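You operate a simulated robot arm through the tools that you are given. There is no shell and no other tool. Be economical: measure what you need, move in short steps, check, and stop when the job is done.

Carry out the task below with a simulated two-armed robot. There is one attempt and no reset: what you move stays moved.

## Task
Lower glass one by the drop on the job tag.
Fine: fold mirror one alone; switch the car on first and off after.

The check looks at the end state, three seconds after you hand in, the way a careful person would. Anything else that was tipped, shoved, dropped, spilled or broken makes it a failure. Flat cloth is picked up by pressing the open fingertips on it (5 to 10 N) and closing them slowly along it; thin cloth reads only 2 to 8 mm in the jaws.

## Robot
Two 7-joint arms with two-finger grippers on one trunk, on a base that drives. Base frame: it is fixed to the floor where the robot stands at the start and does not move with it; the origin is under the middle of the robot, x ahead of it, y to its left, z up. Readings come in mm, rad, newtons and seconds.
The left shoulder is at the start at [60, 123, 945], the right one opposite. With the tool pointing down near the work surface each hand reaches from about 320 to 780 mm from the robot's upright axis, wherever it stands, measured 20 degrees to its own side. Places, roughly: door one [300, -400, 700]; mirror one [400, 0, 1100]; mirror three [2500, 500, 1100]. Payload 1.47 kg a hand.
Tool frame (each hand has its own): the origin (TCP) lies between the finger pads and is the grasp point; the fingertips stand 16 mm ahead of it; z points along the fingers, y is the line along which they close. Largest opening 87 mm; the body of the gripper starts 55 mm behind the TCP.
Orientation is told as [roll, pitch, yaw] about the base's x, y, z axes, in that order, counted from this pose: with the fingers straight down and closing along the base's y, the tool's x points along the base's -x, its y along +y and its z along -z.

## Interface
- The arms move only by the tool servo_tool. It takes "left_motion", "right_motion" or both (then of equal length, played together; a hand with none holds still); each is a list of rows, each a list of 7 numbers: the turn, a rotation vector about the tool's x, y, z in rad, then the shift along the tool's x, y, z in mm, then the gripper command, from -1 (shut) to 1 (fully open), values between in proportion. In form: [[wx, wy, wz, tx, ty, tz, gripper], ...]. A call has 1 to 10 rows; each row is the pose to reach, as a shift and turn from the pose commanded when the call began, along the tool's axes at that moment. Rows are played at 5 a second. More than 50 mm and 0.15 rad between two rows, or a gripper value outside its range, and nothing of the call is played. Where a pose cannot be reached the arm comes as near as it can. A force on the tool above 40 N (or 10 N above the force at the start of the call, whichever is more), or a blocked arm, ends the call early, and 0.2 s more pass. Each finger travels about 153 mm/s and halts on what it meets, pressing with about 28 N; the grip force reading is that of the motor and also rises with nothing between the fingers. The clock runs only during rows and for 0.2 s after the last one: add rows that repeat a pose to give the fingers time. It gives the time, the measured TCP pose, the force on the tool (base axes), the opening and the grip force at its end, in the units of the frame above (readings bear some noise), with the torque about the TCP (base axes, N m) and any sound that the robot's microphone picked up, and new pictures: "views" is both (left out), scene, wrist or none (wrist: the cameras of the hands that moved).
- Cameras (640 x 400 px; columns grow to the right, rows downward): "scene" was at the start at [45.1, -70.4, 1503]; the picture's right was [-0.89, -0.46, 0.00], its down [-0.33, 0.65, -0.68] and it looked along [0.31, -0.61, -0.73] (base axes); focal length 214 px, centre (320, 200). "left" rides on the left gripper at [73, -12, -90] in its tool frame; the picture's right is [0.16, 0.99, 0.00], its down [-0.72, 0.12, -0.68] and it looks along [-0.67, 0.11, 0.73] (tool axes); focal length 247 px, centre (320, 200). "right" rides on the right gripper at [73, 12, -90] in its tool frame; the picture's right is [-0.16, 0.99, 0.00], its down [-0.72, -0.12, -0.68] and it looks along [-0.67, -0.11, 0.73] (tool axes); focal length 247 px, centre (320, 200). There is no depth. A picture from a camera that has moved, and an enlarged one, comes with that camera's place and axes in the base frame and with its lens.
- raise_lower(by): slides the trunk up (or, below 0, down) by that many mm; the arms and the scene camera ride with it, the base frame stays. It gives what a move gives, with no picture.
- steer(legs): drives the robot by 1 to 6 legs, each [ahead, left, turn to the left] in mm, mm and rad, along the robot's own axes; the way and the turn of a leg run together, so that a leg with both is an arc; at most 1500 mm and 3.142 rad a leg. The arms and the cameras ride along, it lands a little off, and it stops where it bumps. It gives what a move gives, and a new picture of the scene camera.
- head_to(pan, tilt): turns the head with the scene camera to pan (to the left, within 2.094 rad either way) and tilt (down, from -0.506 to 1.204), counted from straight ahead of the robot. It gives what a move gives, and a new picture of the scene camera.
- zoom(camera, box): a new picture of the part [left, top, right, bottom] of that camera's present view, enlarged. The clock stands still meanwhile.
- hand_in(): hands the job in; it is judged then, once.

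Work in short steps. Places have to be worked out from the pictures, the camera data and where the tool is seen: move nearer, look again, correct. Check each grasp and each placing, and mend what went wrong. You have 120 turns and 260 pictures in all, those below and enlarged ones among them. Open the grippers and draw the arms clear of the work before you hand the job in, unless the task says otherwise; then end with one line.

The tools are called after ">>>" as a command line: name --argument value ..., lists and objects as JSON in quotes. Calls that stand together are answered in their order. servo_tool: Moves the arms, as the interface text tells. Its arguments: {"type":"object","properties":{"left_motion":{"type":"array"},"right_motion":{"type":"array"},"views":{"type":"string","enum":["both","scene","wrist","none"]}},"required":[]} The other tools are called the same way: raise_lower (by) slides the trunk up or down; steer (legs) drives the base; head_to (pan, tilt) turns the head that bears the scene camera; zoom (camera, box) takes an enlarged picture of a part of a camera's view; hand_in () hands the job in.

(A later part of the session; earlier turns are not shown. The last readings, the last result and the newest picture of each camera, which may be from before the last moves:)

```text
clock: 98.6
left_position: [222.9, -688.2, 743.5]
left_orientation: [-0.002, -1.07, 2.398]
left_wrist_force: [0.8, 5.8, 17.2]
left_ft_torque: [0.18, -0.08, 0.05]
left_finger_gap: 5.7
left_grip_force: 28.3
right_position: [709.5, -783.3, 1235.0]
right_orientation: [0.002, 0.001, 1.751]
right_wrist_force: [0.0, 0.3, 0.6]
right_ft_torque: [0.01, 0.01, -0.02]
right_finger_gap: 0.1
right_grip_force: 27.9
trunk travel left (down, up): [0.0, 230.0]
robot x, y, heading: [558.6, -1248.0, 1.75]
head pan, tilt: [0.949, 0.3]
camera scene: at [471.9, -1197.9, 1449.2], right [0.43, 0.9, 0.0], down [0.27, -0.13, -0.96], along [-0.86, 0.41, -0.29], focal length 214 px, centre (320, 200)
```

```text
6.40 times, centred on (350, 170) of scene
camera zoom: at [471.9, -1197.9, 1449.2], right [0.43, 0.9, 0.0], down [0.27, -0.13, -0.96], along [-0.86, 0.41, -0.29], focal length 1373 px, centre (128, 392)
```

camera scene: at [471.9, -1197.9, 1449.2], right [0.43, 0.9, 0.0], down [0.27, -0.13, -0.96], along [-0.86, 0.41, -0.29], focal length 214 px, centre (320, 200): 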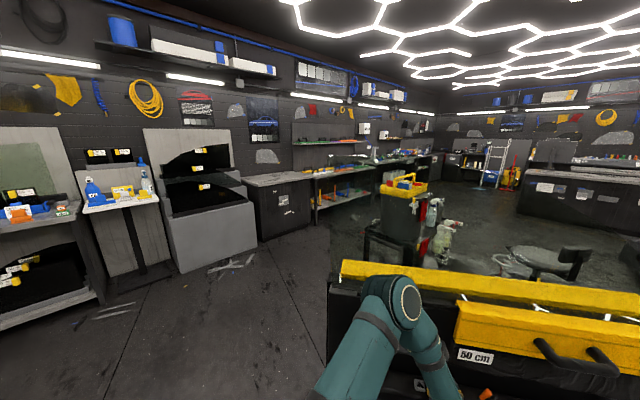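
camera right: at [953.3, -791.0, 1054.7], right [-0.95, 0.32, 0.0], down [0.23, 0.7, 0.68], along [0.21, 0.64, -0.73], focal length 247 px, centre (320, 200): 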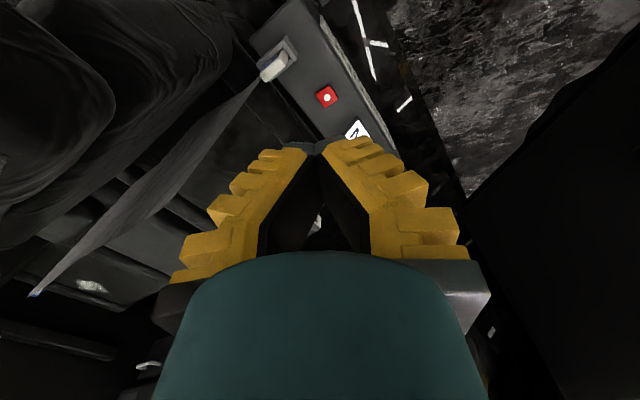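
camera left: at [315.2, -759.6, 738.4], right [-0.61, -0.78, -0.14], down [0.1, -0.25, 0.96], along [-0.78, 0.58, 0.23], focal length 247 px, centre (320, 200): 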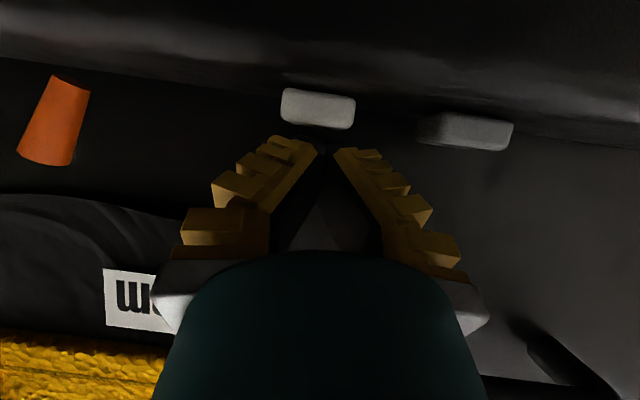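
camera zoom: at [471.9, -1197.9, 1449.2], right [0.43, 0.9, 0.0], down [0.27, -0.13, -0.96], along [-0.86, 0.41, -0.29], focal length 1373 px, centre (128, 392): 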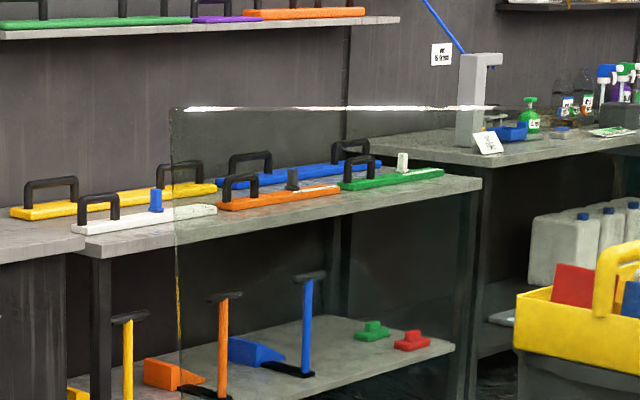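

Still no movement, so something is locked out. I release and back off inward to look at the orange lever closely.

>>> servo_tool --left_motion '[[0, 0, 0, -13, 0, -7, -1], [0, 0, 0, 0, 0, -45, -1], [0, 0, 0, 15, 0, -80, -1], [0, 0.14, 0, 20, -20, -110, -1], [0, 0.28, 0, 20, -50, -130, -1], [0, 0.42, 0, 20, -80, -150, -1]]' --views "wrist"

>>> zoom --camera "left" --box '[150, 0, 470, 200]'

>>> head_to --pan 0.5 --tilt 0.7

>>> zoom --camera "scene" --box '[320, 200, 440, 280]'

```text
clock: 100.0
left_position: [382.0, -725.5, 799.9]
left_orientation: [-0.001, -0.646, 2.397]
left_wrist_force: [-0.4, 0.1, 0.6]
left_ft_torque: [0.03, -0.01, 0.02]
left_finger_gap: 0.0
left_grip_force: 28.4
right_position: [710.0, -781.2, 1233.6]
right_orientation: [0.002, -0.002, 1.753]
right_wrist_force: [0.3, 0.5, 0.0]
right_ft_torque: [0.02, 0.05, 0.01]
right_finger_gap: 0.5
right_grip_force: 27.8
trunk travel left (down, up): [0.0, 230.0]
robot x, y, heading: [557.8, -1248.8, 1.749]
head pan, tilt: [0.949, 0.3]
camera left: at [473.1, -793.7, 827.1], right [-0.58, -0.81, -0.1], down [-0.2, 0.03, 0.98], along [-0.79, 0.58, -0.18], focal length 247 px, centre (320, 200)
```

left: 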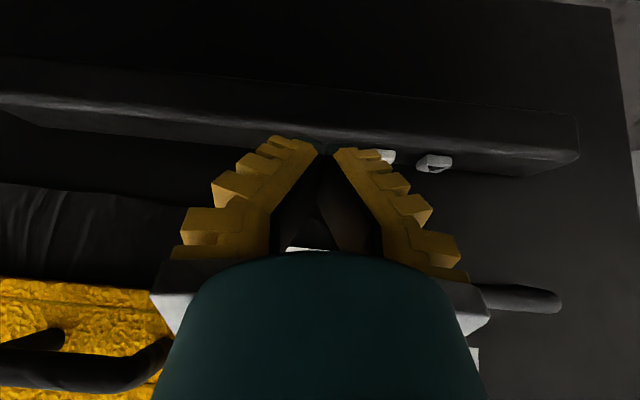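

```text
2.00 times, centred on (310, 100) of left
camera zoom: at [473.1, -793.7, 827.1], right [-0.58, -0.81, -0.1], down [-0.2, 0.03, 0.98], along [-0.79, 0.58, -0.18], focal length 494 px, centre (340, 400)
```

zoom: 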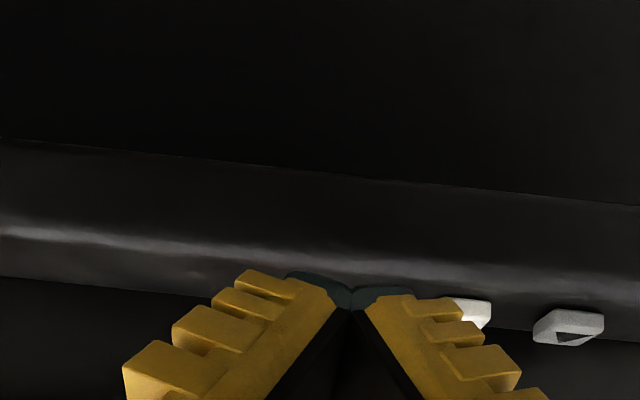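

```text
clock: 100.9
left_position: [379.3, -724.9, 798.3]
left_orientation: [0.001, -0.649, 2.399]
left_wrist_force: [-0.5, -0.4, 1.1]
left_ft_torque: [-0.01, -0.01, -0.01]
left_finger_gap: 0.0
left_grip_force: 28.3
right_position: [708.8, -781.8, 1234.7]
right_orientation: [0.002, 0.0, 1.753]
right_wrist_force: [0.2, -0.4, -0.4]
right_ft_torque: [-0.02, -0.01, -0.01]
right_finger_gap: 0.0
right_grip_force: 27.9
trunk travel left (down, up): [0.0, 230.0]
robot x, y, heading: [554.9, -1249.8, 1.752]
head pan, tilt: [0.499, 0.7]
camera scene: at [502.0, -1170.9, 1413.0], right [0.78, 0.63, 0.0], down [0.4, -0.5, -0.77], along [-0.48, 0.59, -0.64], focal length 214 px, centre (320, 200)
```

scene: 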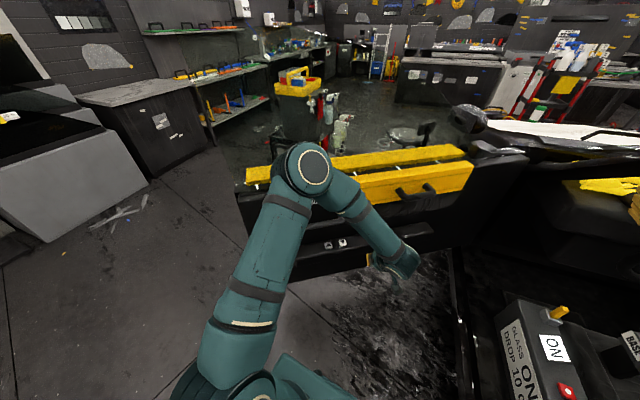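

```text
5.00 times, centred on (380, 240) of scene
camera zoom: at [502.0, -1170.9, 1413.0], right [0.78, 0.63, 0.0], down [0.4, -0.5, -0.77], along [-0.48, 0.59, -0.64], focal length 1072 px, centre (20, 0)
```

zoom: 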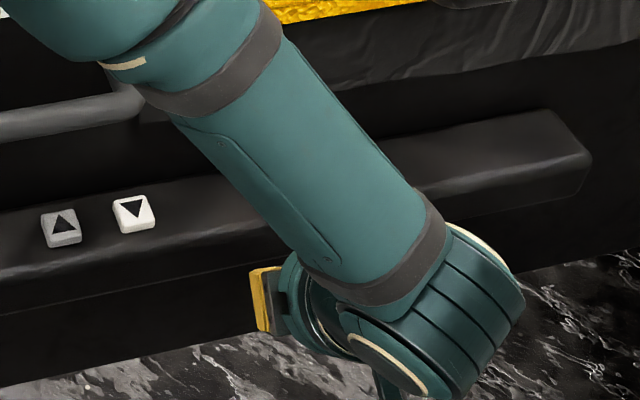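

My arm hides the orange lever; I lift the hand to view it from the scene camera and the wrist.

>>> servo_tool --left_motion '[[0, 0.14, 0, 0, 10, -40, -1], [0, 0.28, 0, 0, 20, -80, -1], [0, 0.42, 0, 0, 20, -120, -1], [0, 0.5, 0, 0, 20, -150, -1], [0, 0.5, 0, 0, 20, -190, -1]]' --views "both"

>>> zoom --camera "left" --box '[160, 60, 480, 260]'

>>> zoom --camera "scene" --box '[320, 200, 440, 280]'

```text
clock: 102.1
left_position: [452.6, -819.1, 948.6]
left_orientation: [-0.001, -0.148, 2.397]
left_wrist_force: [0.5, 0.8, 0.1]
left_ft_torque: [0.01, 0.08, 0.0]
left_finger_gap: 0.0
left_grip_force: 28.5
right_position: [709.4, -782.1, 1235.1]
right_orientation: [0.001, 0.0, 1.751]
right_wrist_force: [0.4, 0.0, 0.1]
right_ft_torque: [0.0, 0.0, 0.0]
right_finger_gap: 0.0
right_grip_force: 27.7
trunk travel left (down, up): [0.0, 230.0]
robot x, y, heading: [559.2, -1249.2, 1.75]
head pan, tilt: [0.499, 0.7]
camera scene: at [502.7, -1171.8, 1413.1], right [0.78, 0.63, 0.0], down [0.4, -0.5, -0.77], along [-0.48, 0.6, -0.64], focal length 214 px, centre (320, 200)
camera left: at [523.3, -869.6, 1026.4], right [-0.56, -0.83, -0.02], down [-0.53, 0.33, 0.78], along [-0.64, 0.45, -0.63], focal length 247 px, centre (320, 200)
```

scene: 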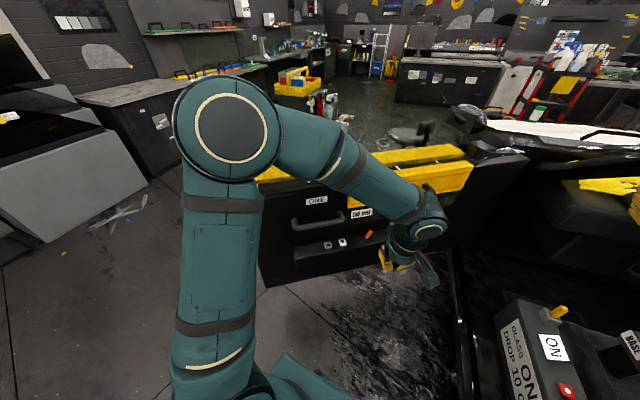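
left: 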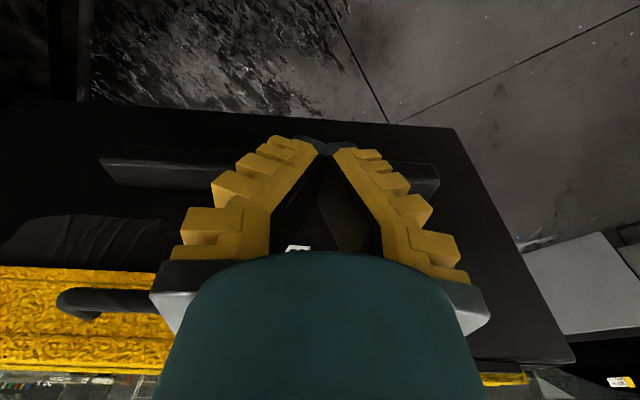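

```text
2.00 times, centred on (320, 160) of left
camera zoom: at [523.3, -869.6, 1026.4], right [-0.56, -0.83, -0.02], down [-0.53, 0.33, 0.78], along [-0.64, 0.45, -0.63], focal length 494 px, centre (320, 280)
```

zoom: 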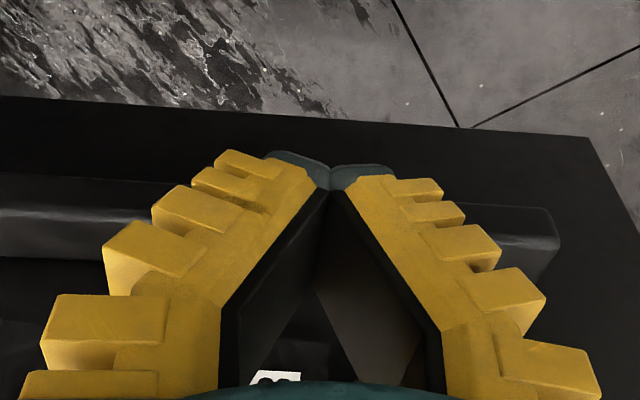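

```text
5.00 times, centred on (380, 240) of scene
camera zoom: at [502.7, -1171.8, 1413.1], right [0.78, 0.63, 0.0], down [0.4, -0.5, -0.77], along [-0.48, 0.6, -0.64], focal length 1072 px, centre (20, 0)
```

zoom: 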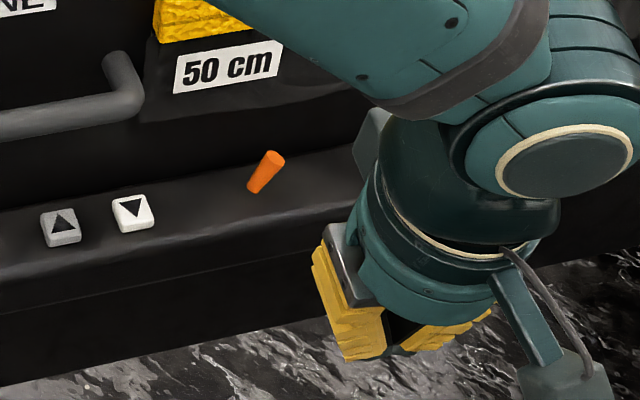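

The orange lever (base ≈[290,-600,728]) leans toward the front. It may be the window lock, so I'll try pushing it rearward; first I bring the hand to the front side of it in the flat pose.

>>> servo_tool --left_motion '[[0, -0.115, 0, -10, -12, 30, -1], [0, -0.23, 0, -20, -24, 60, -1], [0, -0.345, 0, -38, -36, 90, -1], [0, -0.46, 0, -60, -47, 118, -1], [0, -0.575, 0, -85, -59, 142, -1], [0, -0.69, 0, -112, -71, 162, -1], [0, -0.805, 0, -140, -82, 176, -1], [0, -0.92, 0, -172, -94, 186, -1]]' --views "both"

>>> zoom --camera "scene" --box '[320, 180, 440, 280]'

```text
clock: 103.9
left_position: [371.9, -615.2, 790.7]
left_orientation: [-0.003, -1.071, 2.399]
left_wrist_force: [0.5, 0.4, 0.1]
left_ft_torque: [-0.04, 0.01, -0.02]
left_finger_gap: 0.2
left_grip_force: 28.2
right_position: [709.7, -780.5, 1234.3]
right_orientation: [0.002, 0.003, 1.753]
right_wrist_force: [0.7, 0.3, -0.4]
right_ft_torque: [-0.01, 0.03, 0.02]
right_finger_gap: 0.2
right_grip_force: 28.2
trunk travel left (down, up): [0.0, 230.0]
robot x, y, heading: [560.1, -1246.2, 1.749]
head pan, tilt: [0.499, 0.7]
camera scene: at [502.0, -1170.3, 1412.9], right [0.78, 0.63, 0.0], down [0.4, -0.5, -0.76], along [-0.48, 0.59, -0.64], focal length 214 px, centre (320, 200)
camera left: at [463.5, -686.0, 769.6], right [-0.61, -0.78, -0.14], down [0.1, -0.25, 0.96], along [-0.78, 0.58, 0.24], focal length 247 px, centre (320, 200)
```

scene: 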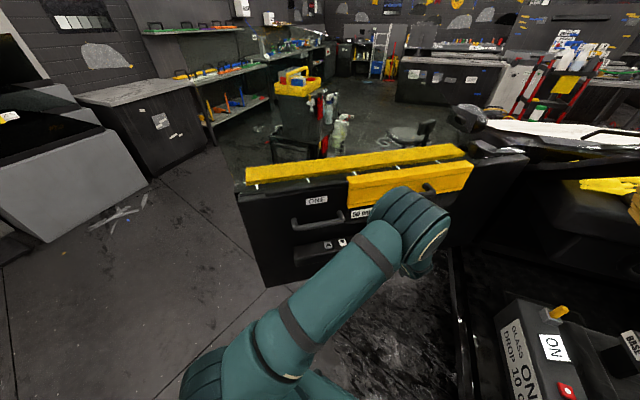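
left: 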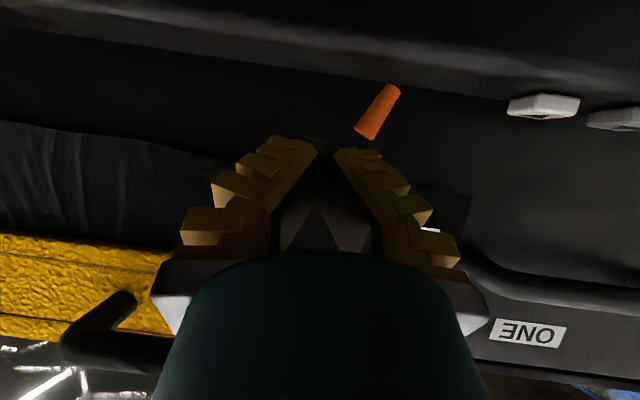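

```text
4.00 times, centred on (380, 230) of scene
camera zoom: at [502.0, -1170.3, 1412.9], right [0.78, 0.63, 0.0], down [0.4, -0.5, -0.76], along [-0.48, 0.59, -0.64], focal length 858 px, centre (80, 80)
```

zoom: 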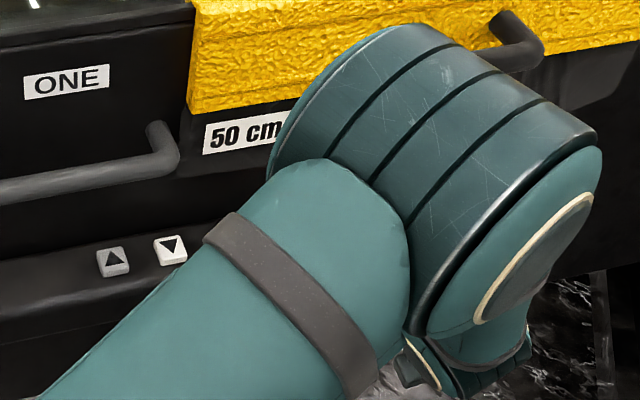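

The hand is placed just in front of the lever. I move in beside it, then push it rearward 45 mm.

>>> servo_tool --left_motion '[[0, 0, 0, -2, 0, 35, -1], [0, 0, 0, -4, 0, 69, -1]]' --views "wrist"

>>> servo_tool --left_motion '[[0, 0, 0, 0, 15, 0, -1], [0, 0, 0, 0, 25, 0, -1], [0, 0, 0, 0, 35, 0, -1], [0, 0, 0, 0, 45, 0, -1]]' --views "wrist"

```text
clock: 104.5
left_position: [325.4, -573.4, 760.3]
left_orientation: [-0.002, -1.069, 2.397]
left_wrist_force: [1.2, 0.2, 2.1]
left_ft_torque: [-0.04, 0.03, 0.02]
left_finger_gap: 0.0
left_grip_force: 27.9
right_position: [708.9, -781.7, 1234.8]
right_orientation: [0.003, -0.001, 1.752]
right_wrist_force: [0.2, 0.2, -0.2]
right_ft_torque: [0.02, -0.03, 0.03]
right_finger_gap: 0.0
right_grip_force: 27.3
trunk travel left (down, up): [0.0, 230.0]
robot x, y, heading: [557.6, -1247.7, 1.751]
head pan, tilt: [0.499, 0.7]
camera left: at [417.8, -643.7, 740.4], right [-0.61, -0.78, -0.14], down [0.1, -0.25, 0.96], along [-0.78, 0.58, 0.24], focal length 247 px, centre (320, 200)
```

left: 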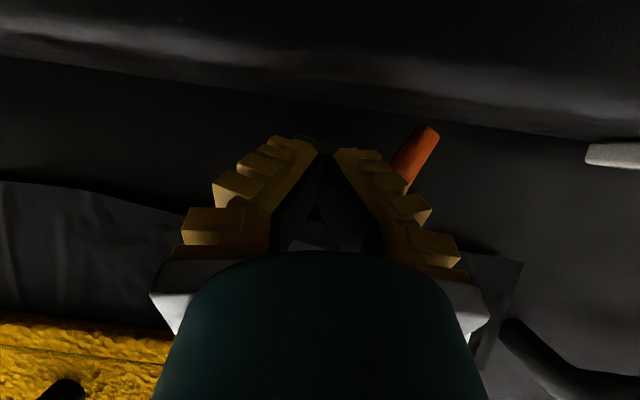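

```text
clock: 105.5
left_position: [305.6, -598.0, 764.6]
left_orientation: [-0.03, -1.07, 2.401]
left_wrist_force: [4.2, 5.2, -0.5]
left_ft_torque: [0.06, -0.07, -0.04]
left_finger_gap: 0.0
left_grip_force: 28.9
right_position: [710.2, -782.6, 1235.8]
right_orientation: [0.002, -0.001, 1.748]
right_wrist_force: [0.5, -0.2, 0.4]
right_ft_torque: [0.04, -0.01, 0.0]
right_finger_gap: 0.0
right_grip_force: 28.2
trunk travel left (down, up): [0.0, 230.0]
robot x, y, heading: [556.4, -1242.9, 1.745]
head pan, tilt: [0.499, 0.7]
stopped in row 4 (left hand): the force on the tool passed its limit at 45 N (the readings are from after the stop); the commanded pose is now the measured one
camera left: at [397.7, -669.0, 743.6], right [-0.63, -0.76, -0.15], down [0.09, -0.26, 0.96], along [-0.77, 0.59, 0.23], focal length 247 px, centre (320, 200)
```

left: 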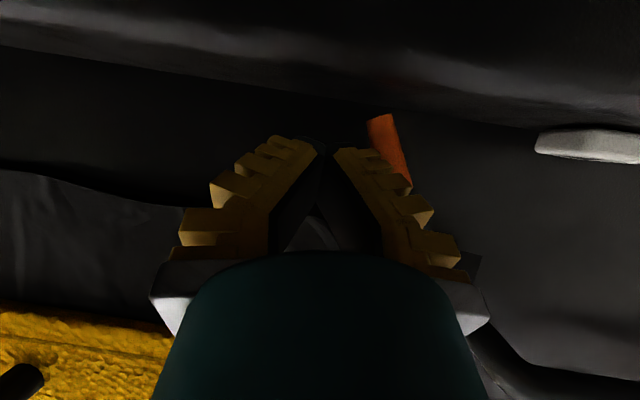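

The lever now leans rearward. I back off and check whether it stays, and whether the mirror or glass changed.

>>> servo_tool --left_motion '[[0, 0, 0, 0, -12, 0, -1], [0, 0, 0, 0, -20, -20, -1], [0, 0, 0, 0, -20, -60, -1]]' --views "wrist"

>>> zoom --camera "scene" --box '[420, 80, 540, 170]'

>>> zoom --camera "right" --box '[440, 80, 640, 200]'

```text
clock: 106.2
left_position: [356.9, -621.7, 793.8]
left_orientation: [-0.023, -1.067, 2.401]
left_wrist_force: [1.1, -0.9, -0.4]
left_ft_torque: [0.01, 0.03, 0.03]
left_finger_gap: 0.0
left_grip_force: 28.2
right_position: [711.2, -781.7, 1234.5]
right_orientation: [0.003, -0.001, 1.751]
right_wrist_force: [0.7, -0.9, 0.5]
right_ft_torque: [-0.01, 0.01, -0.02]
right_finger_gap: 0.0
right_grip_force: 27.7
trunk travel left (down, up): [0.0, 230.0]
robot x, y, heading: [560.5, -1245.2, 1.747]
head pan, tilt: [0.499, 0.7]
camera left: at [449.4, -693.5, 772.2], right [-0.62, -0.77, -0.15], down [0.09, -0.26, 0.96], along [-0.78, 0.59, 0.23], focal length 247 px, centre (320, 200)
```

left: 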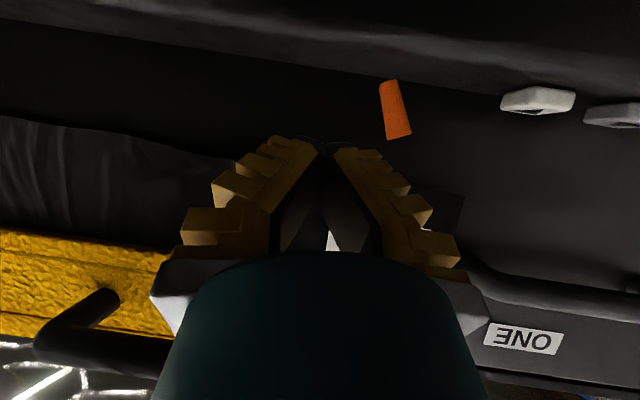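

```text
4.44 times, centred on (480, 125) of scene
camera zoom: at [502.9, -1170.9, 1413.1], right [0.78, 0.63, 0.0], down [0.4, -0.5, -0.77], along [-0.48, 0.6, -0.64], focal length 953 px, centre (-391, 533)
```

zoom: 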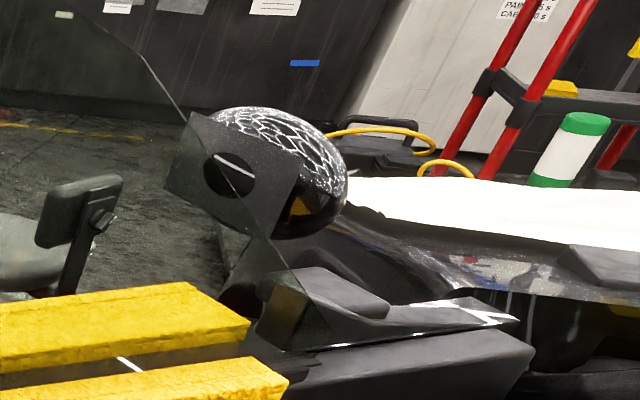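

```text
3.20 times, centred on (540, 140) of right
camera zoom: at [712.8, -856.2, 1325.4], right [-1.0, -0.02, 0.0], down [-0.01, 0.73, 0.68], along [-0.02, 0.68, -0.73], focal length 790 px, centre (-384, 392)
```

zoom: 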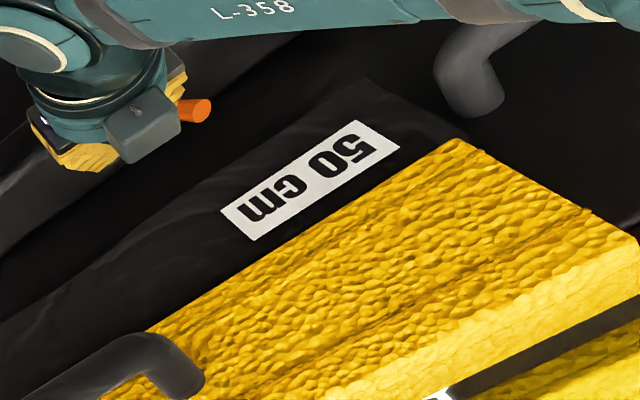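

The lever stays rearward; the mirror seems unchanged. Now back to ▼: hover, then move over it with the head on the glass.

>>> servo_tool --left_motion '[[0, 0, 0, 3, 35, 3, -1], [0, 0, 0, 7, 70, 7, -1], [0, 0, 0, 10, 105, 10, -1], [0, 0, 0, 13, 140, 13, -1]]' --views "wrist"

>>> head_to --pan 0.949 --tilt 0.3

```text
clock: 107.2
left_position: [257.1, -715.9, 773.0]
left_orientation: [-0.026, -1.07, 2.402]
left_wrist_force: [1.5, 0.4, -0.3]
left_ft_torque: [0.05, 0.0, 0.03]
left_finger_gap: 0.1
left_grip_force: 28.3
right_position: [708.6, -781.6, 1234.3]
right_orientation: [0.003, -0.001, 1.751]
right_wrist_force: [-0.9, -0.7, 0.1]
right_ft_torque: [0.03, -0.01, -0.01]
right_finger_gap: 0.0
right_grip_force: 28.1
trunk travel left (down, up): [0.0, 230.0]
robot x, y, heading: [555.4, -1245.1, 1.751]
head pan, tilt: [0.499, 0.7]
camera left: at [348.5, -787.6, 752.2], right [-0.63, -0.77, -0.15], down [0.09, -0.26, 0.96], along [-0.78, 0.59, 0.23], focal length 247 px, centre (320, 200)
```

left: 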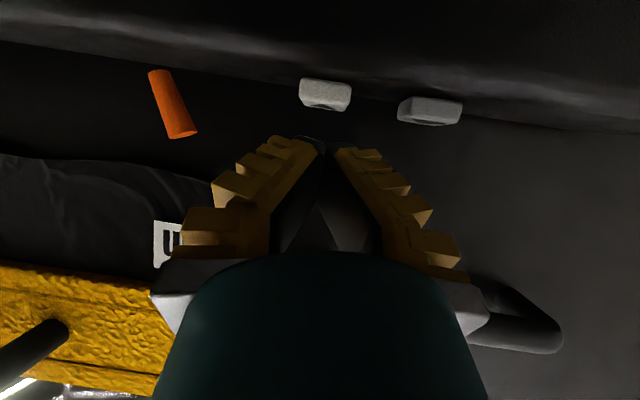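

```text
clock: 108.2
left_position: [258.2, -715.9, 771.1]
left_orientation: [-0.023, -1.067, 2.4]
left_wrist_force: [0.6, 0.3, 0.4]
left_ft_torque: [0.0, -0.03, -0.04]
left_finger_gap: 0.0
left_grip_force: 28.3
right_position: [709.3, -781.0, 1234.8]
right_orientation: [0.002, 0.0, 1.749]
right_wrist_force: [0.4, -0.4, 0.4]
right_ft_torque: [0.0, -0.02, 0.0]
right_finger_gap: 0.0
right_grip_force: 27.7
trunk travel left (down, up): [0.0, 230.0]
robot x, y, heading: [562.0, -1246.2, 1.746]
head pan, tilt: [0.949, 0.3]
camera scene: at [471.5, -1196.3, 1449.0], right [0.43, 0.9, 0.0], down [0.27, -0.13, -0.96], along [-0.86, 0.41, -0.3], focal length 214 px, centre (320, 200)
```

scene: 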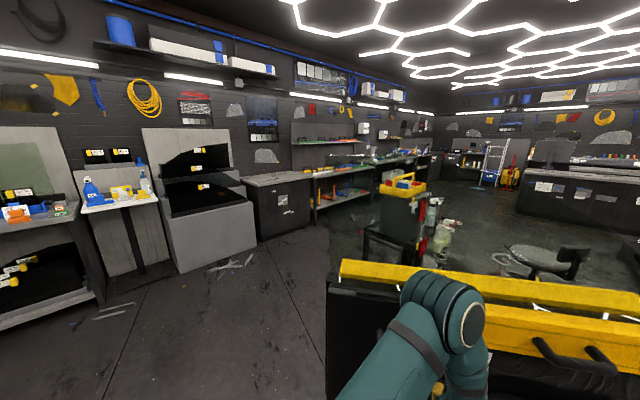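

Aligned as before. I move over ▼, press ~0.2 s and release in one call, then check the glass.

>>> servo_tool --left_motion '[[0, 0, 0, -5, 3, 22, -1], [0, 0, 0, -11, 5, 45, -1], [0, 0, 0, -5, 5, 48, -1], [0, 0, 0, 1.5, 5, 51.8, -1], [0, 0, 0, -9, 5, 46, -1]]' --views "none"

>>> zoom --camera "scene" --box '[300, 140, 400, 200]'

```text
clock: 109.3
left_position: [220.6, -689.9, 758.7]
left_orientation: [-0.023, -1.067, 2.399]
left_wrist_force: [-0.2, -0.1, 0.6]
left_ft_torque: [-0.02, 0.01, 0.0]
left_finger_gap: 0.0
left_grip_force: 28.1
right_position: [710.5, -781.0, 1234.6]
right_orientation: [0.001, -0.001, 1.751]
right_wrist_force: [-0.6, -0.5, -0.4]
right_ft_torque: [-0.02, 0.02, 0.05]
right_finger_gap: 0.0
right_grip_force: 28.0
trunk travel left (down, up): [0.0, 230.0]
robot x, y, heading: [556.5, -1248.4, 1.743]
head pan, tilt: [0.949, 0.3]
heard: click
```

```text
6.40 times, centred on (350, 170) of scene
camera zoom: at [471.4, -1196.7, 1449.1], right [0.43, 0.9, 0.0], down [0.27, -0.13, -0.96], along [-0.86, 0.41, -0.3], focal length 1373 px, centre (128, 392)
```

zoom: 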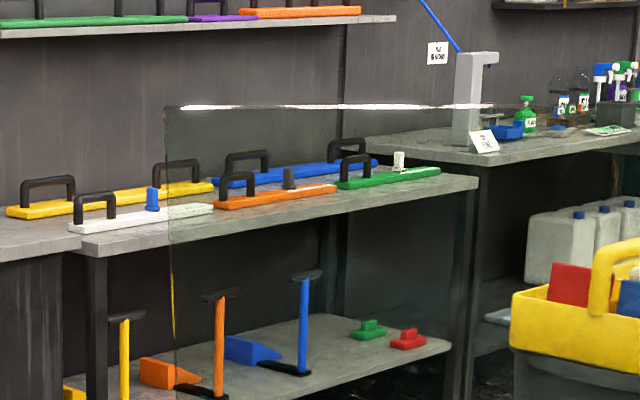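

Not moved with a very brief press. Press and hold a little longer.

>>> servo_tool --left_motion '[[0, 0, 0, 6, 0, 3.2, -1], [0, 0, 0, 11.5, 0, 6.2, -1], [0, 0, 0, 11.5, 0, 6.2, -1], [0, 0, 0, 11.5, 0, 6.2, -1]]' --views "none"

>>> zoom --camera "scene" --box '[300, 140, 400, 200]'

```text
clock: 110.3
left_position: [221.5, -690.4, 744.5]
left_orientation: [-0.024, -1.069, 2.401]
left_wrist_force: [-0.7, 1.3, 4.1]
left_ft_torque: [0.05, -0.01, -0.04]
left_finger_gap: 6.0
left_grip_force: 28.2
right_position: [710.9, -782.8, 1235.2]
right_orientation: [0.002, -0.001, 1.752]
right_wrist_force: [-0.5, -0.1, -0.1]
right_ft_torque: [-0.01, -0.04, 0.0]
right_finger_gap: 0.0
right_grip_force: 28.8
trunk travel left (down, up): [0.0, 230.0]
robot x, y, heading: [555.7, -1247.2, 1.749]
head pan, tilt: [0.949, 0.3]
heard: click
```

```text
6.40 times, centred on (350, 170) of scene
camera zoom: at [471.5, -1196.6, 1449.1], right [0.43, 0.9, 0.0], down [0.27, -0.13, -0.96], along [-0.86, 0.41, -0.3], focal length 1373 px, centre (128, 392)
```

zoom: 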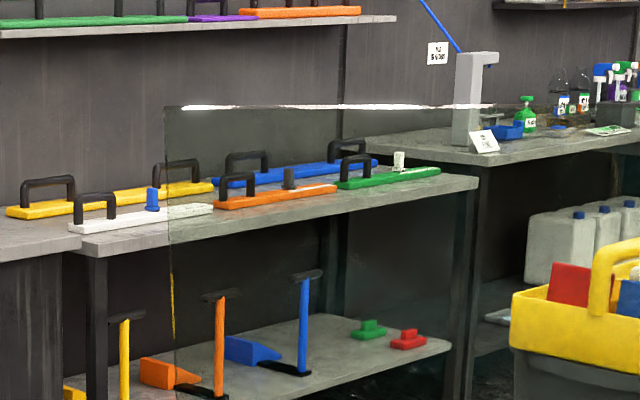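

No glass movement. I release and check the mirrors after this press.

>>> servo_tool --left_motion '[[0, 0, 0, -12, 0, -6.5, -1], [0, 0, 0, -12, 0, -6.5, -1]]' --views "none"

>>> head_to --pan 0.35 --tilt 0.5

>>> zoom --camera "scene" --box '[330, 130, 490, 280]'

>>> head_to --pan -0.75 --tilt 0.2

```text
clock: 111.0
left_position: [221.8, -691.0, 756.6]
left_orientation: [-0.024, -1.067, 2.4]
left_wrist_force: [0.1, -0.5, 0.6]
left_ft_torque: [0.01, 0.01, 0.04]
left_finger_gap: 0.3
left_grip_force: 28.3
right_position: [709.5, -780.8, 1233.9]
right_orientation: [0.003, -0.001, 1.75]
right_wrist_force: [1.7, -0.1, -0.1]
right_ft_torque: [-0.02, 0.01, 0.01]
right_finger_gap: 0.1
right_grip_force: 28.5
trunk travel left (down, up): [0.0, 230.0]
robot x, y, heading: [559.4, -1245.9, 1.748]
head pan, tilt: [0.949, 0.3]
```

```text
clock: 112.0
left_position: [220.3, -689.7, 757.2]
left_orientation: [-0.022, -1.067, 2.402]
left_wrist_force: [1.0, 1.2, -0.7]
left_ft_torque: [0.04, 0.0, 0.01]
left_finger_gap: 0.0
left_grip_force: 28.5
right_position: [711.4, -782.5, 1234.5]
right_orientation: [0.002, 0.0, 1.751]
right_wrist_force: [0.8, -1.1, 0.2]
right_ft_torque: [0.02, 0.04, 0.02]
right_finger_gap: 0.0
right_grip_force: 28.1
trunk travel left (down, up): [0.0, 230.0]
robot x, y, heading: [557.2, -1247.8, 1.747]
head pan, tilt: [0.351, 0.499]
camera scene: at [509.8, -1157.9, 1430.7], right [0.86, 0.51, 0.0], down [0.24, -0.41, -0.88], along [-0.44, 0.76, -0.48], focal length 214 px, centre (320, 200)
```

scene: 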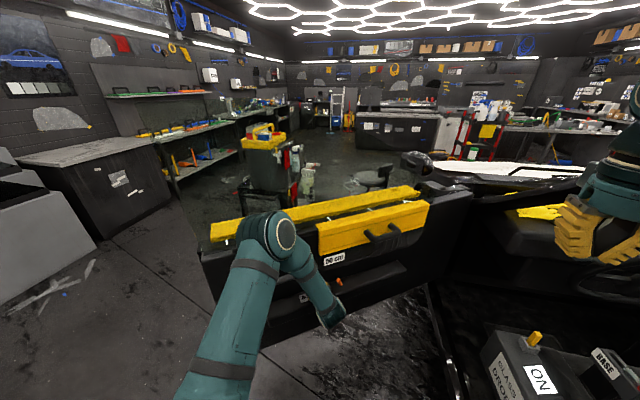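

```text
2.67 times, centred on (410, 205) of scene
camera zoom: at [509.8, -1157.9, 1430.7], right [0.86, 0.51, 0.0], down [0.24, -0.41, -0.88], along [-0.44, 0.76, -0.48], focal length 572 px, centre (80, 187)
```

zoom: 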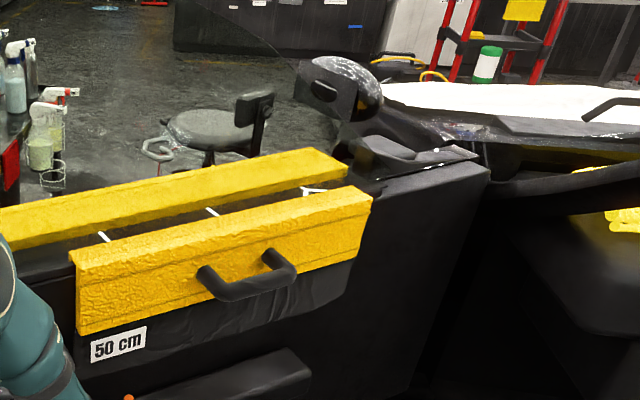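

```text
clock: 113.3
left_position: [221.0, -690.2, 758.0]
left_orientation: [-0.022, -1.068, 2.399]
left_wrist_force: [-0.2, 0.2, 0.1]
left_ft_torque: [-0.02, 0.01, 0.0]
left_finger_gap: 0.0
left_grip_force: 28.1
right_position: [710.9, -781.1, 1233.5]
right_orientation: [0.002, -0.001, 1.75]
right_wrist_force: [0.7, -0.2, 0.5]
right_ft_torque: [0.0, -0.02, -0.02]
right_finger_gap: 0.0
right_grip_force: 27.7
trunk travel left (down, up): [0.0, 230.0]
robot x, y, heading: [558.6, -1248.5, 1.751]
head pan, tilt: [-0.75, 0.201]
camera scene: at [606.2, -1158.1, 1458.4], right [0.84, -0.54, 0.0], down [-0.11, -0.17, -0.98], along [0.53, 0.82, -0.2], focal length 214 px, centre (320, 200)
```

scene: 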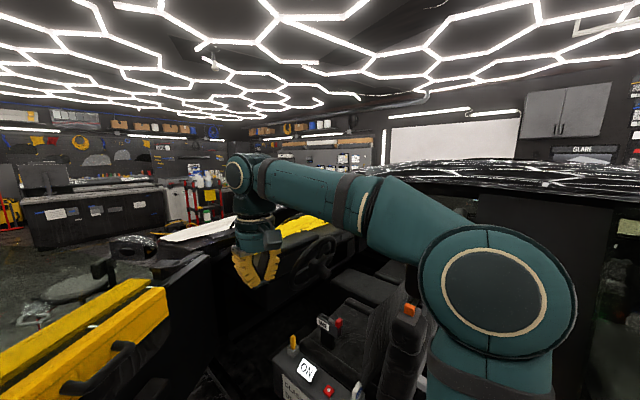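

Mirror unchanged. The yellow lever on the console is the next candidate; I retract the left hand and will drive closer to it.

>>> servo_tool --left_motion '[[0, 0, 0, 0, 0, -45, -1], [0, 0, 0, 5, 0, -85, -1], [0, 0.14, 0, 10, -20, -115, -1], [0, 0.28, 0, 10, -50, -135, -1], [0, 0.42, 0, 10, -80, -155, -1], [0, 0.55, 0, -10, -90, -185, -1], [0, 0.68, 0, -30, -95, -215, -1], [0, 0.8, 0, -50, -95, -245, -1], [0, 0.92, 0, -75, -95, -275, -1], [0, 1.05, 0, -105, -95, -305, -1]]' --views "none"

>>> servo_tool --left_motion '[[0, 0, 0, 0, 0, -45, -1], [0, 0, 0, 0, 0, -90, -1], [0, 0, 0, 0, 0, -135, -1], [0, 0, 0, 0, 0, -180, -1]]' --views "scene"

```text
clock: 115.5
left_position: [439.9, -772.1, 1000.3]
left_orientation: [-0.013, -0.018, 2.379]
left_wrist_force: [0.4, -1.0, 0.7]
left_ft_torque: [0.04, 0.01, 0.0]
left_finger_gap: 0.0
left_grip_force: 28.5
right_position: [710.6, -780.6, 1235.4]
right_orientation: [0.002, 0.001, 1.75]
right_wrist_force: [-0.2, 0.0, -0.5]
right_ft_torque: [0.04, 0.03, -0.01]
right_finger_gap: 0.0
right_grip_force: 28.1
trunk travel left (down, up): [0.0, 230.0]
robot x, y, heading: [558.9, -1249.9, 1.749]
head pan, tilt: [-0.75, 0.201]
```

```text
clock: 116.5
left_position: [441.5, -775.2, 1179.7]
left_orientation: [-0.011, -0.017, 2.38]
left_wrist_force: [0.9, 0.1, -0.1]
left_ft_torque: [0.01, -0.02, 0.01]
left_finger_gap: 0.0
left_grip_force: 28.2
right_position: [710.5, -781.9, 1235.1]
right_orientation: [0.002, 0.001, 1.752]
right_wrist_force: [0.3, 0.4, 0.2]
right_ft_torque: [-0.04, 0.0, -0.03]
right_finger_gap: 0.0
right_grip_force: 27.7
trunk travel left (down, up): [0.0, 230.0]
robot x, y, heading: [562.1, -1246.7, 1.75]
head pan, tilt: [-0.75, 0.201]
camera scene: at [606.4, -1158.2, 1458.4], right [0.84, -0.54, 0.0], down [-0.11, -0.17, -0.98], along [0.53, 0.82, -0.2], focal length 214 px, centre (320, 200)
```

scene: 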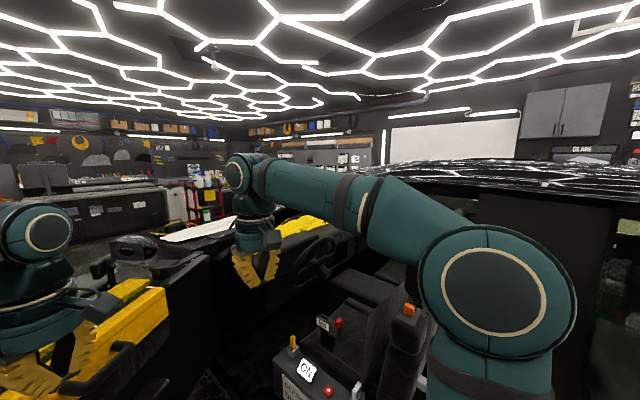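

Turn right first, then drive forward toward the console.

>>> steer --legs '[[0, 0, -0.4], [330, 37, 0]]'

>>> head_to --pan -0.5 --tilt 0.9

>>> zoom --camera "right" --box '[0, 0, 640, 400]'

```text
clock: 119.5
left_position: [658.7, -499.5, 1179.8]
left_orientation: [-0.012, -0.018, 1.984]
left_wrist_force: [0.1, 0.1, -0.4]
left_ft_torque: [0.03, 0.03, 0.0]
left_finger_gap: 0.3
left_grip_force: 27.9
right_position: [895.5, -611.2, 1237.8]
right_orientation: [0.01, 0.002, 1.382]
right_wrist_force: [-10.9, -1.1, 3.8]
right_ft_torque: [0.33, -0.81, 0.51]
right_finger_gap: 0.0
right_grip_force: 27.9
trunk travel left (down, up): [0.0, 230.0]
robot x, y, heading: [585.9, -977.6, 1.353]
head pan, tilt: [-0.75, 0.201]
stopped in leg 2: the force on the tool passed its limit at 80 N (the readings are from after the stop); the commanded pose is now the measured one
camera scene: at [664.1, -917.5, 1458.5], right [0.57, -0.82, 0.0], down [-0.16, -0.11, -0.98], along [0.81, 0.56, -0.2], focal length 214 px, centre (320, 200)
```

scene: 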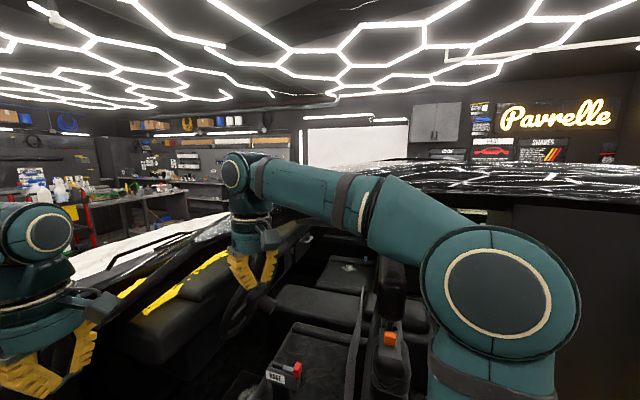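

```text
clock: 120.6
left_position: [658.8, -498.8, 1179.5]
left_orientation: [-0.015, -0.016, 1.983]
left_wrist_force: [0.8, 0.4, -0.1]
left_ft_torque: [0.01, -0.04, -0.02]
left_finger_gap: 0.2
left_grip_force: 28.0
right_position: [895.8, -610.7, 1238.7]
right_orientation: [0.006, 0.003, 1.377]
right_wrist_force: [-19.0, -2.3, 7.4]
right_ft_torque: [0.5, -1.41, 0.94]
right_finger_gap: 0.0
right_grip_force: 28.2
trunk travel left (down, up): [0.0, 230.0]
robot x, y, heading: [586.0, -981.9, 1.352]
head pan, tilt: [-0.499, 0.901]
camera scene: at [635.3, -913.1, 1397.1], right [0.75, -0.66, 0.0], down [-0.51, -0.59, -0.62], along [0.41, 0.47, -0.78], focal length 214 px, centre (320, 200)
```

scene: 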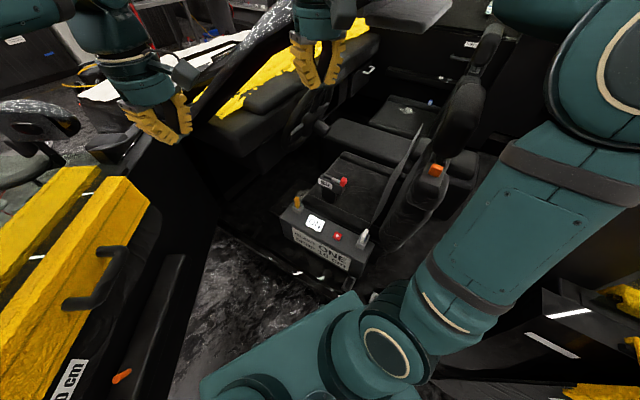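

```text
1.00 times, centred on (320, 200) of right (not enlarged: the box is as wide or as high as the picture)
camera zoom: at [871.5, -680.4, 1328.6], right [-0.94, 0.34, 0.01], down [0.26, 0.69, 0.68], along [0.23, 0.64, -0.74], focal length 247 px, centre (320, 200)
```

zoom: 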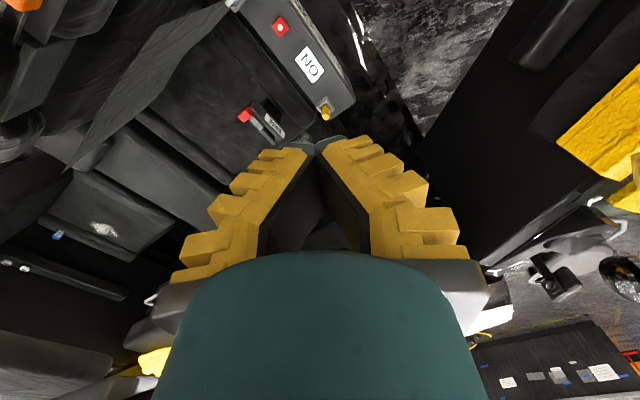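

The right wrist touched the roof rail. I ease it away (−x) and lower it below the rail height.

>>> servo_tool --right_motion '[[0, 0, 0, 0, 20, 0, -1], [0, 0, 0, 0, 45, 0, -1], [0, 0, 0, 0, 70, 0, -1], [0, 0, 0, 0, 70, 40, -1], [0, 0, 0, 0, 70, 85, -1], [0, 0, 0, 0, 70, 130, -1], [0, 0, 0, 0, 70, 175, -1], [0, 0, 0, 0, 70, 220, -1], [0, 0, 0, 0, 70, 265, -1], [0, 0, 0, 0, 70, 300, -1]]' --views "both"

>>> zoom --camera "right" --box '[200, 0, 420, 150]'

```text
clock: 122.8
left_position: [662.0, -498.2, 1180.9]
left_orientation: [-0.01, -0.018, 1.984]
left_wrist_force: [0.2, 0.3, -0.3]
left_ft_torque: [0.02, 0.02, 0.01]
left_finger_gap: 0.3
left_grip_force: 27.6
right_position: [827.0, -597.4, 938.3]
right_orientation: [0.008, 0.004, 1.376]
right_wrist_force: [0.0, 0.8, -0.8]
right_ft_torque: [0.02, 0.02, 0.02]
right_finger_gap: 0.0
right_grip_force: 28.6
trunk travel left (down, up): [0.0, 230.0]
robot x, y, heading: [587.1, -980.6, 1.355]
head pan, tilt: [-0.499, 0.901]
camera scene: at [638.6, -912.1, 1396.8], right [0.75, -0.66, 0.0], down [-0.51, -0.59, -0.62], along [0.41, 0.47, -0.78], focal length 214 px, centre (320, 200)
camera right: at [802.4, -666.2, 1028.9], right [-0.94, 0.35, 0.01], down [0.26, 0.69, 0.68], along [0.23, 0.64, -0.74], focal length 247 px, centre (320, 200)
```

scene: 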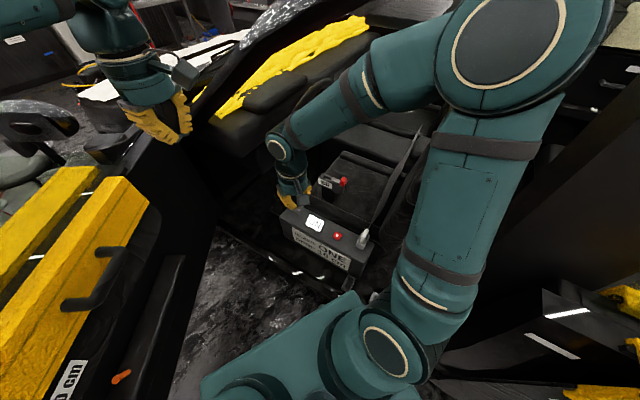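
right: 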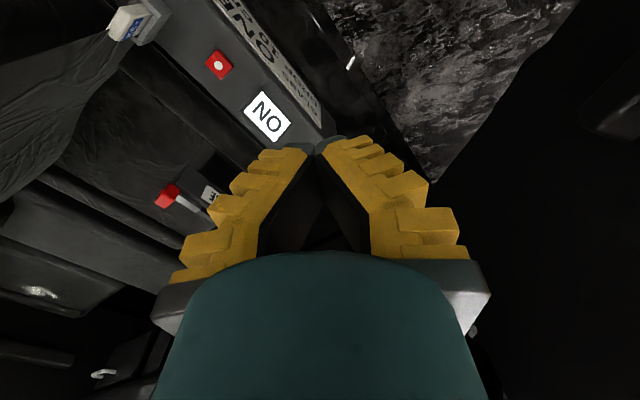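

```text
2.67 times, centred on (310, 75) of right
camera zoom: at [802.4, -666.2, 1028.9], right [-0.94, 0.35, 0.01], down [0.26, 0.69, 0.68], along [0.23, 0.64, -0.74], focal length 659 px, centre (347, 533)
```

zoom: 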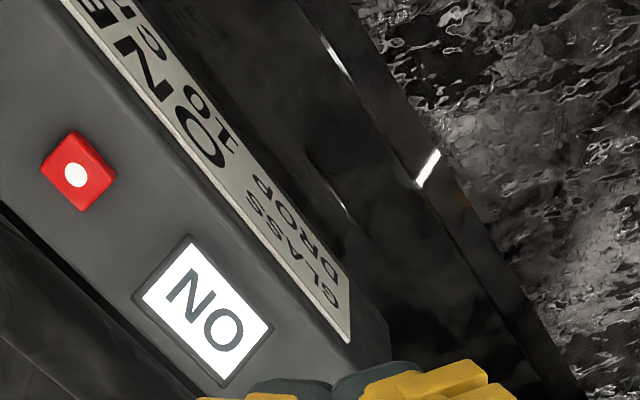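

The fingers hide the yellow lever; shift the right hand back 150 mm to see it.

>>> servo_tool --right_motion '[[0, 0, 0, 45, 0, 0, -1], [0, 0, 0, 90, 0, 0, -1], [0, 0, 0, 130, 30, 30, -1], [0, 0, 0, 150, 60, 60, -1]]' --views "wrist"

>>> zoom --camera "scene" --box '[260, 160, 400, 290]'

```text
refused: row 3 steps farther than a row can; nothing moved
```

```text
3.08 times, centred on (330, 225) of scene
camera zoom: at [638.6, -912.1, 1396.8], right [0.75, -0.66, 0.0], down [-0.51, -0.59, -0.62], along [0.41, 0.47, -0.78], focal length 660 px, centre (289, 123)
```

zoom: 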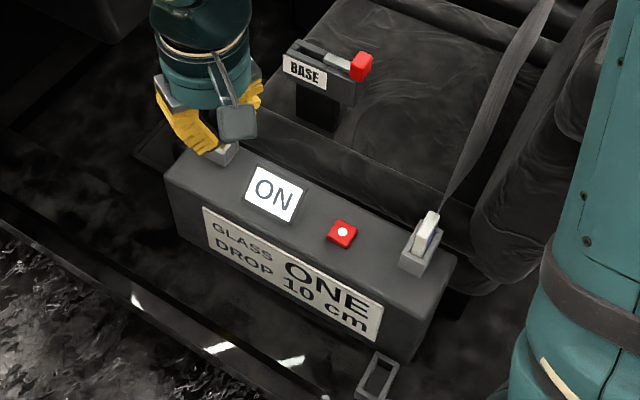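

>>> servo_tool --right_motion '[[0, 0, 0, 40, 0, 0, -1], [0, 0, 0, 80, 0, 0, -1], [0, 0, 0, 120, 0, 0, -1], [0, 0, 0, 150, 20, 20, -1], [0, 0, 0, 170, 40, 40, -1]]' --views "wrist"

>>> zoom --camera "scene" --box '[260, 170, 360, 250]'

>>> zoom --camera "right" --box '[180, 60, 400, 200]'

```text
clock: 124.0
left_position: [660.2, -498.1, 1178.8]
left_orientation: [-0.011, -0.017, 1.984]
left_wrist_force: [-0.4, -1.0, 0.5]
left_ft_torque: [-0.05, 0.01, -0.02]
left_finger_gap: 0.1
left_grip_force: 28.5
right_position: [751.5, -710.9, 919.4]
right_orientation: [0.006, 0.008, 1.375]
right_wrist_force: [0.2, 0.1, -0.1]
right_ft_torque: [-0.03, -0.01, 0.01]
right_finger_gap: 0.3
right_grip_force: 27.9
right hand out of reach, approached as far as the arm can: row 4, 5
trunk travel left (down, up): [0.0, 230.0]
robot x, y, heading: [586.1, -979.5, 1.354]
head pan, tilt: [-0.499, 0.901]
camera right: at [726.3, -780.5, 1010.4], right [-0.94, 0.35, 0.01], down [0.26, 0.69, 0.67], along [0.23, 0.63, -0.74], focal length 247 px, centre (320, 200)
```

right: 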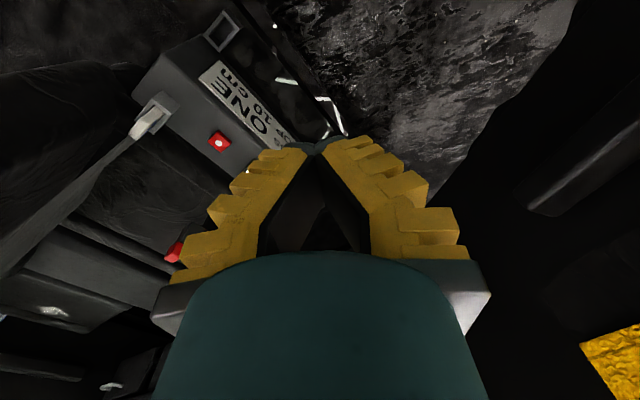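

```text
5.00 times, centred on (310, 210) of scene
camera zoom: at [638.2, -912.1, 1396.8], right [0.75, -0.66, 0.0], down [-0.51, -0.59, -0.62], along [0.41, 0.47, -0.78], focal length 1072 px, centre (370, 150)
```

zoom: 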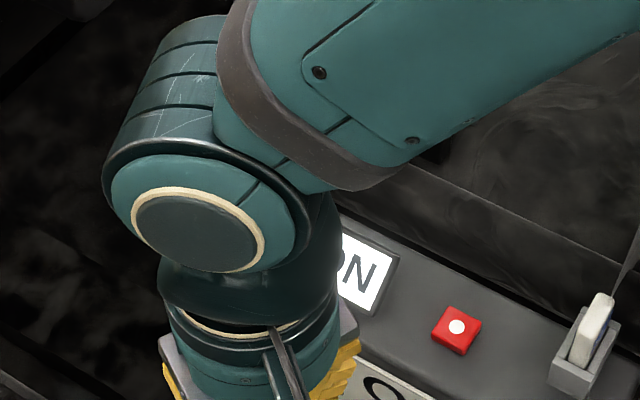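

```text
2.86 times, centred on (290, 130) of right
camera zoom: at [726.3, -780.5, 1010.4], right [-0.94, 0.35, 0.01], down [0.26, 0.69, 0.67], along [0.23, 0.63, -0.74], focal length 706 px, centre (406, 400)
```

zoom: 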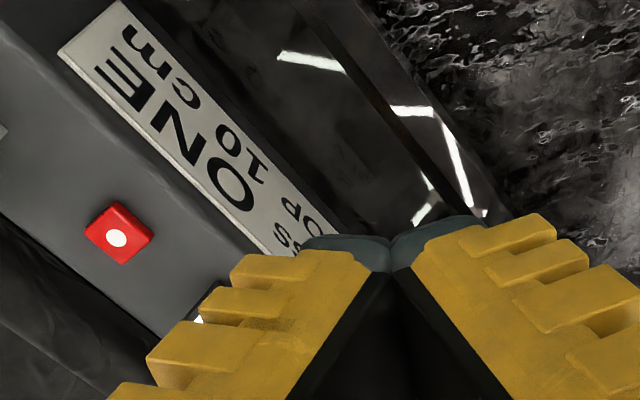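

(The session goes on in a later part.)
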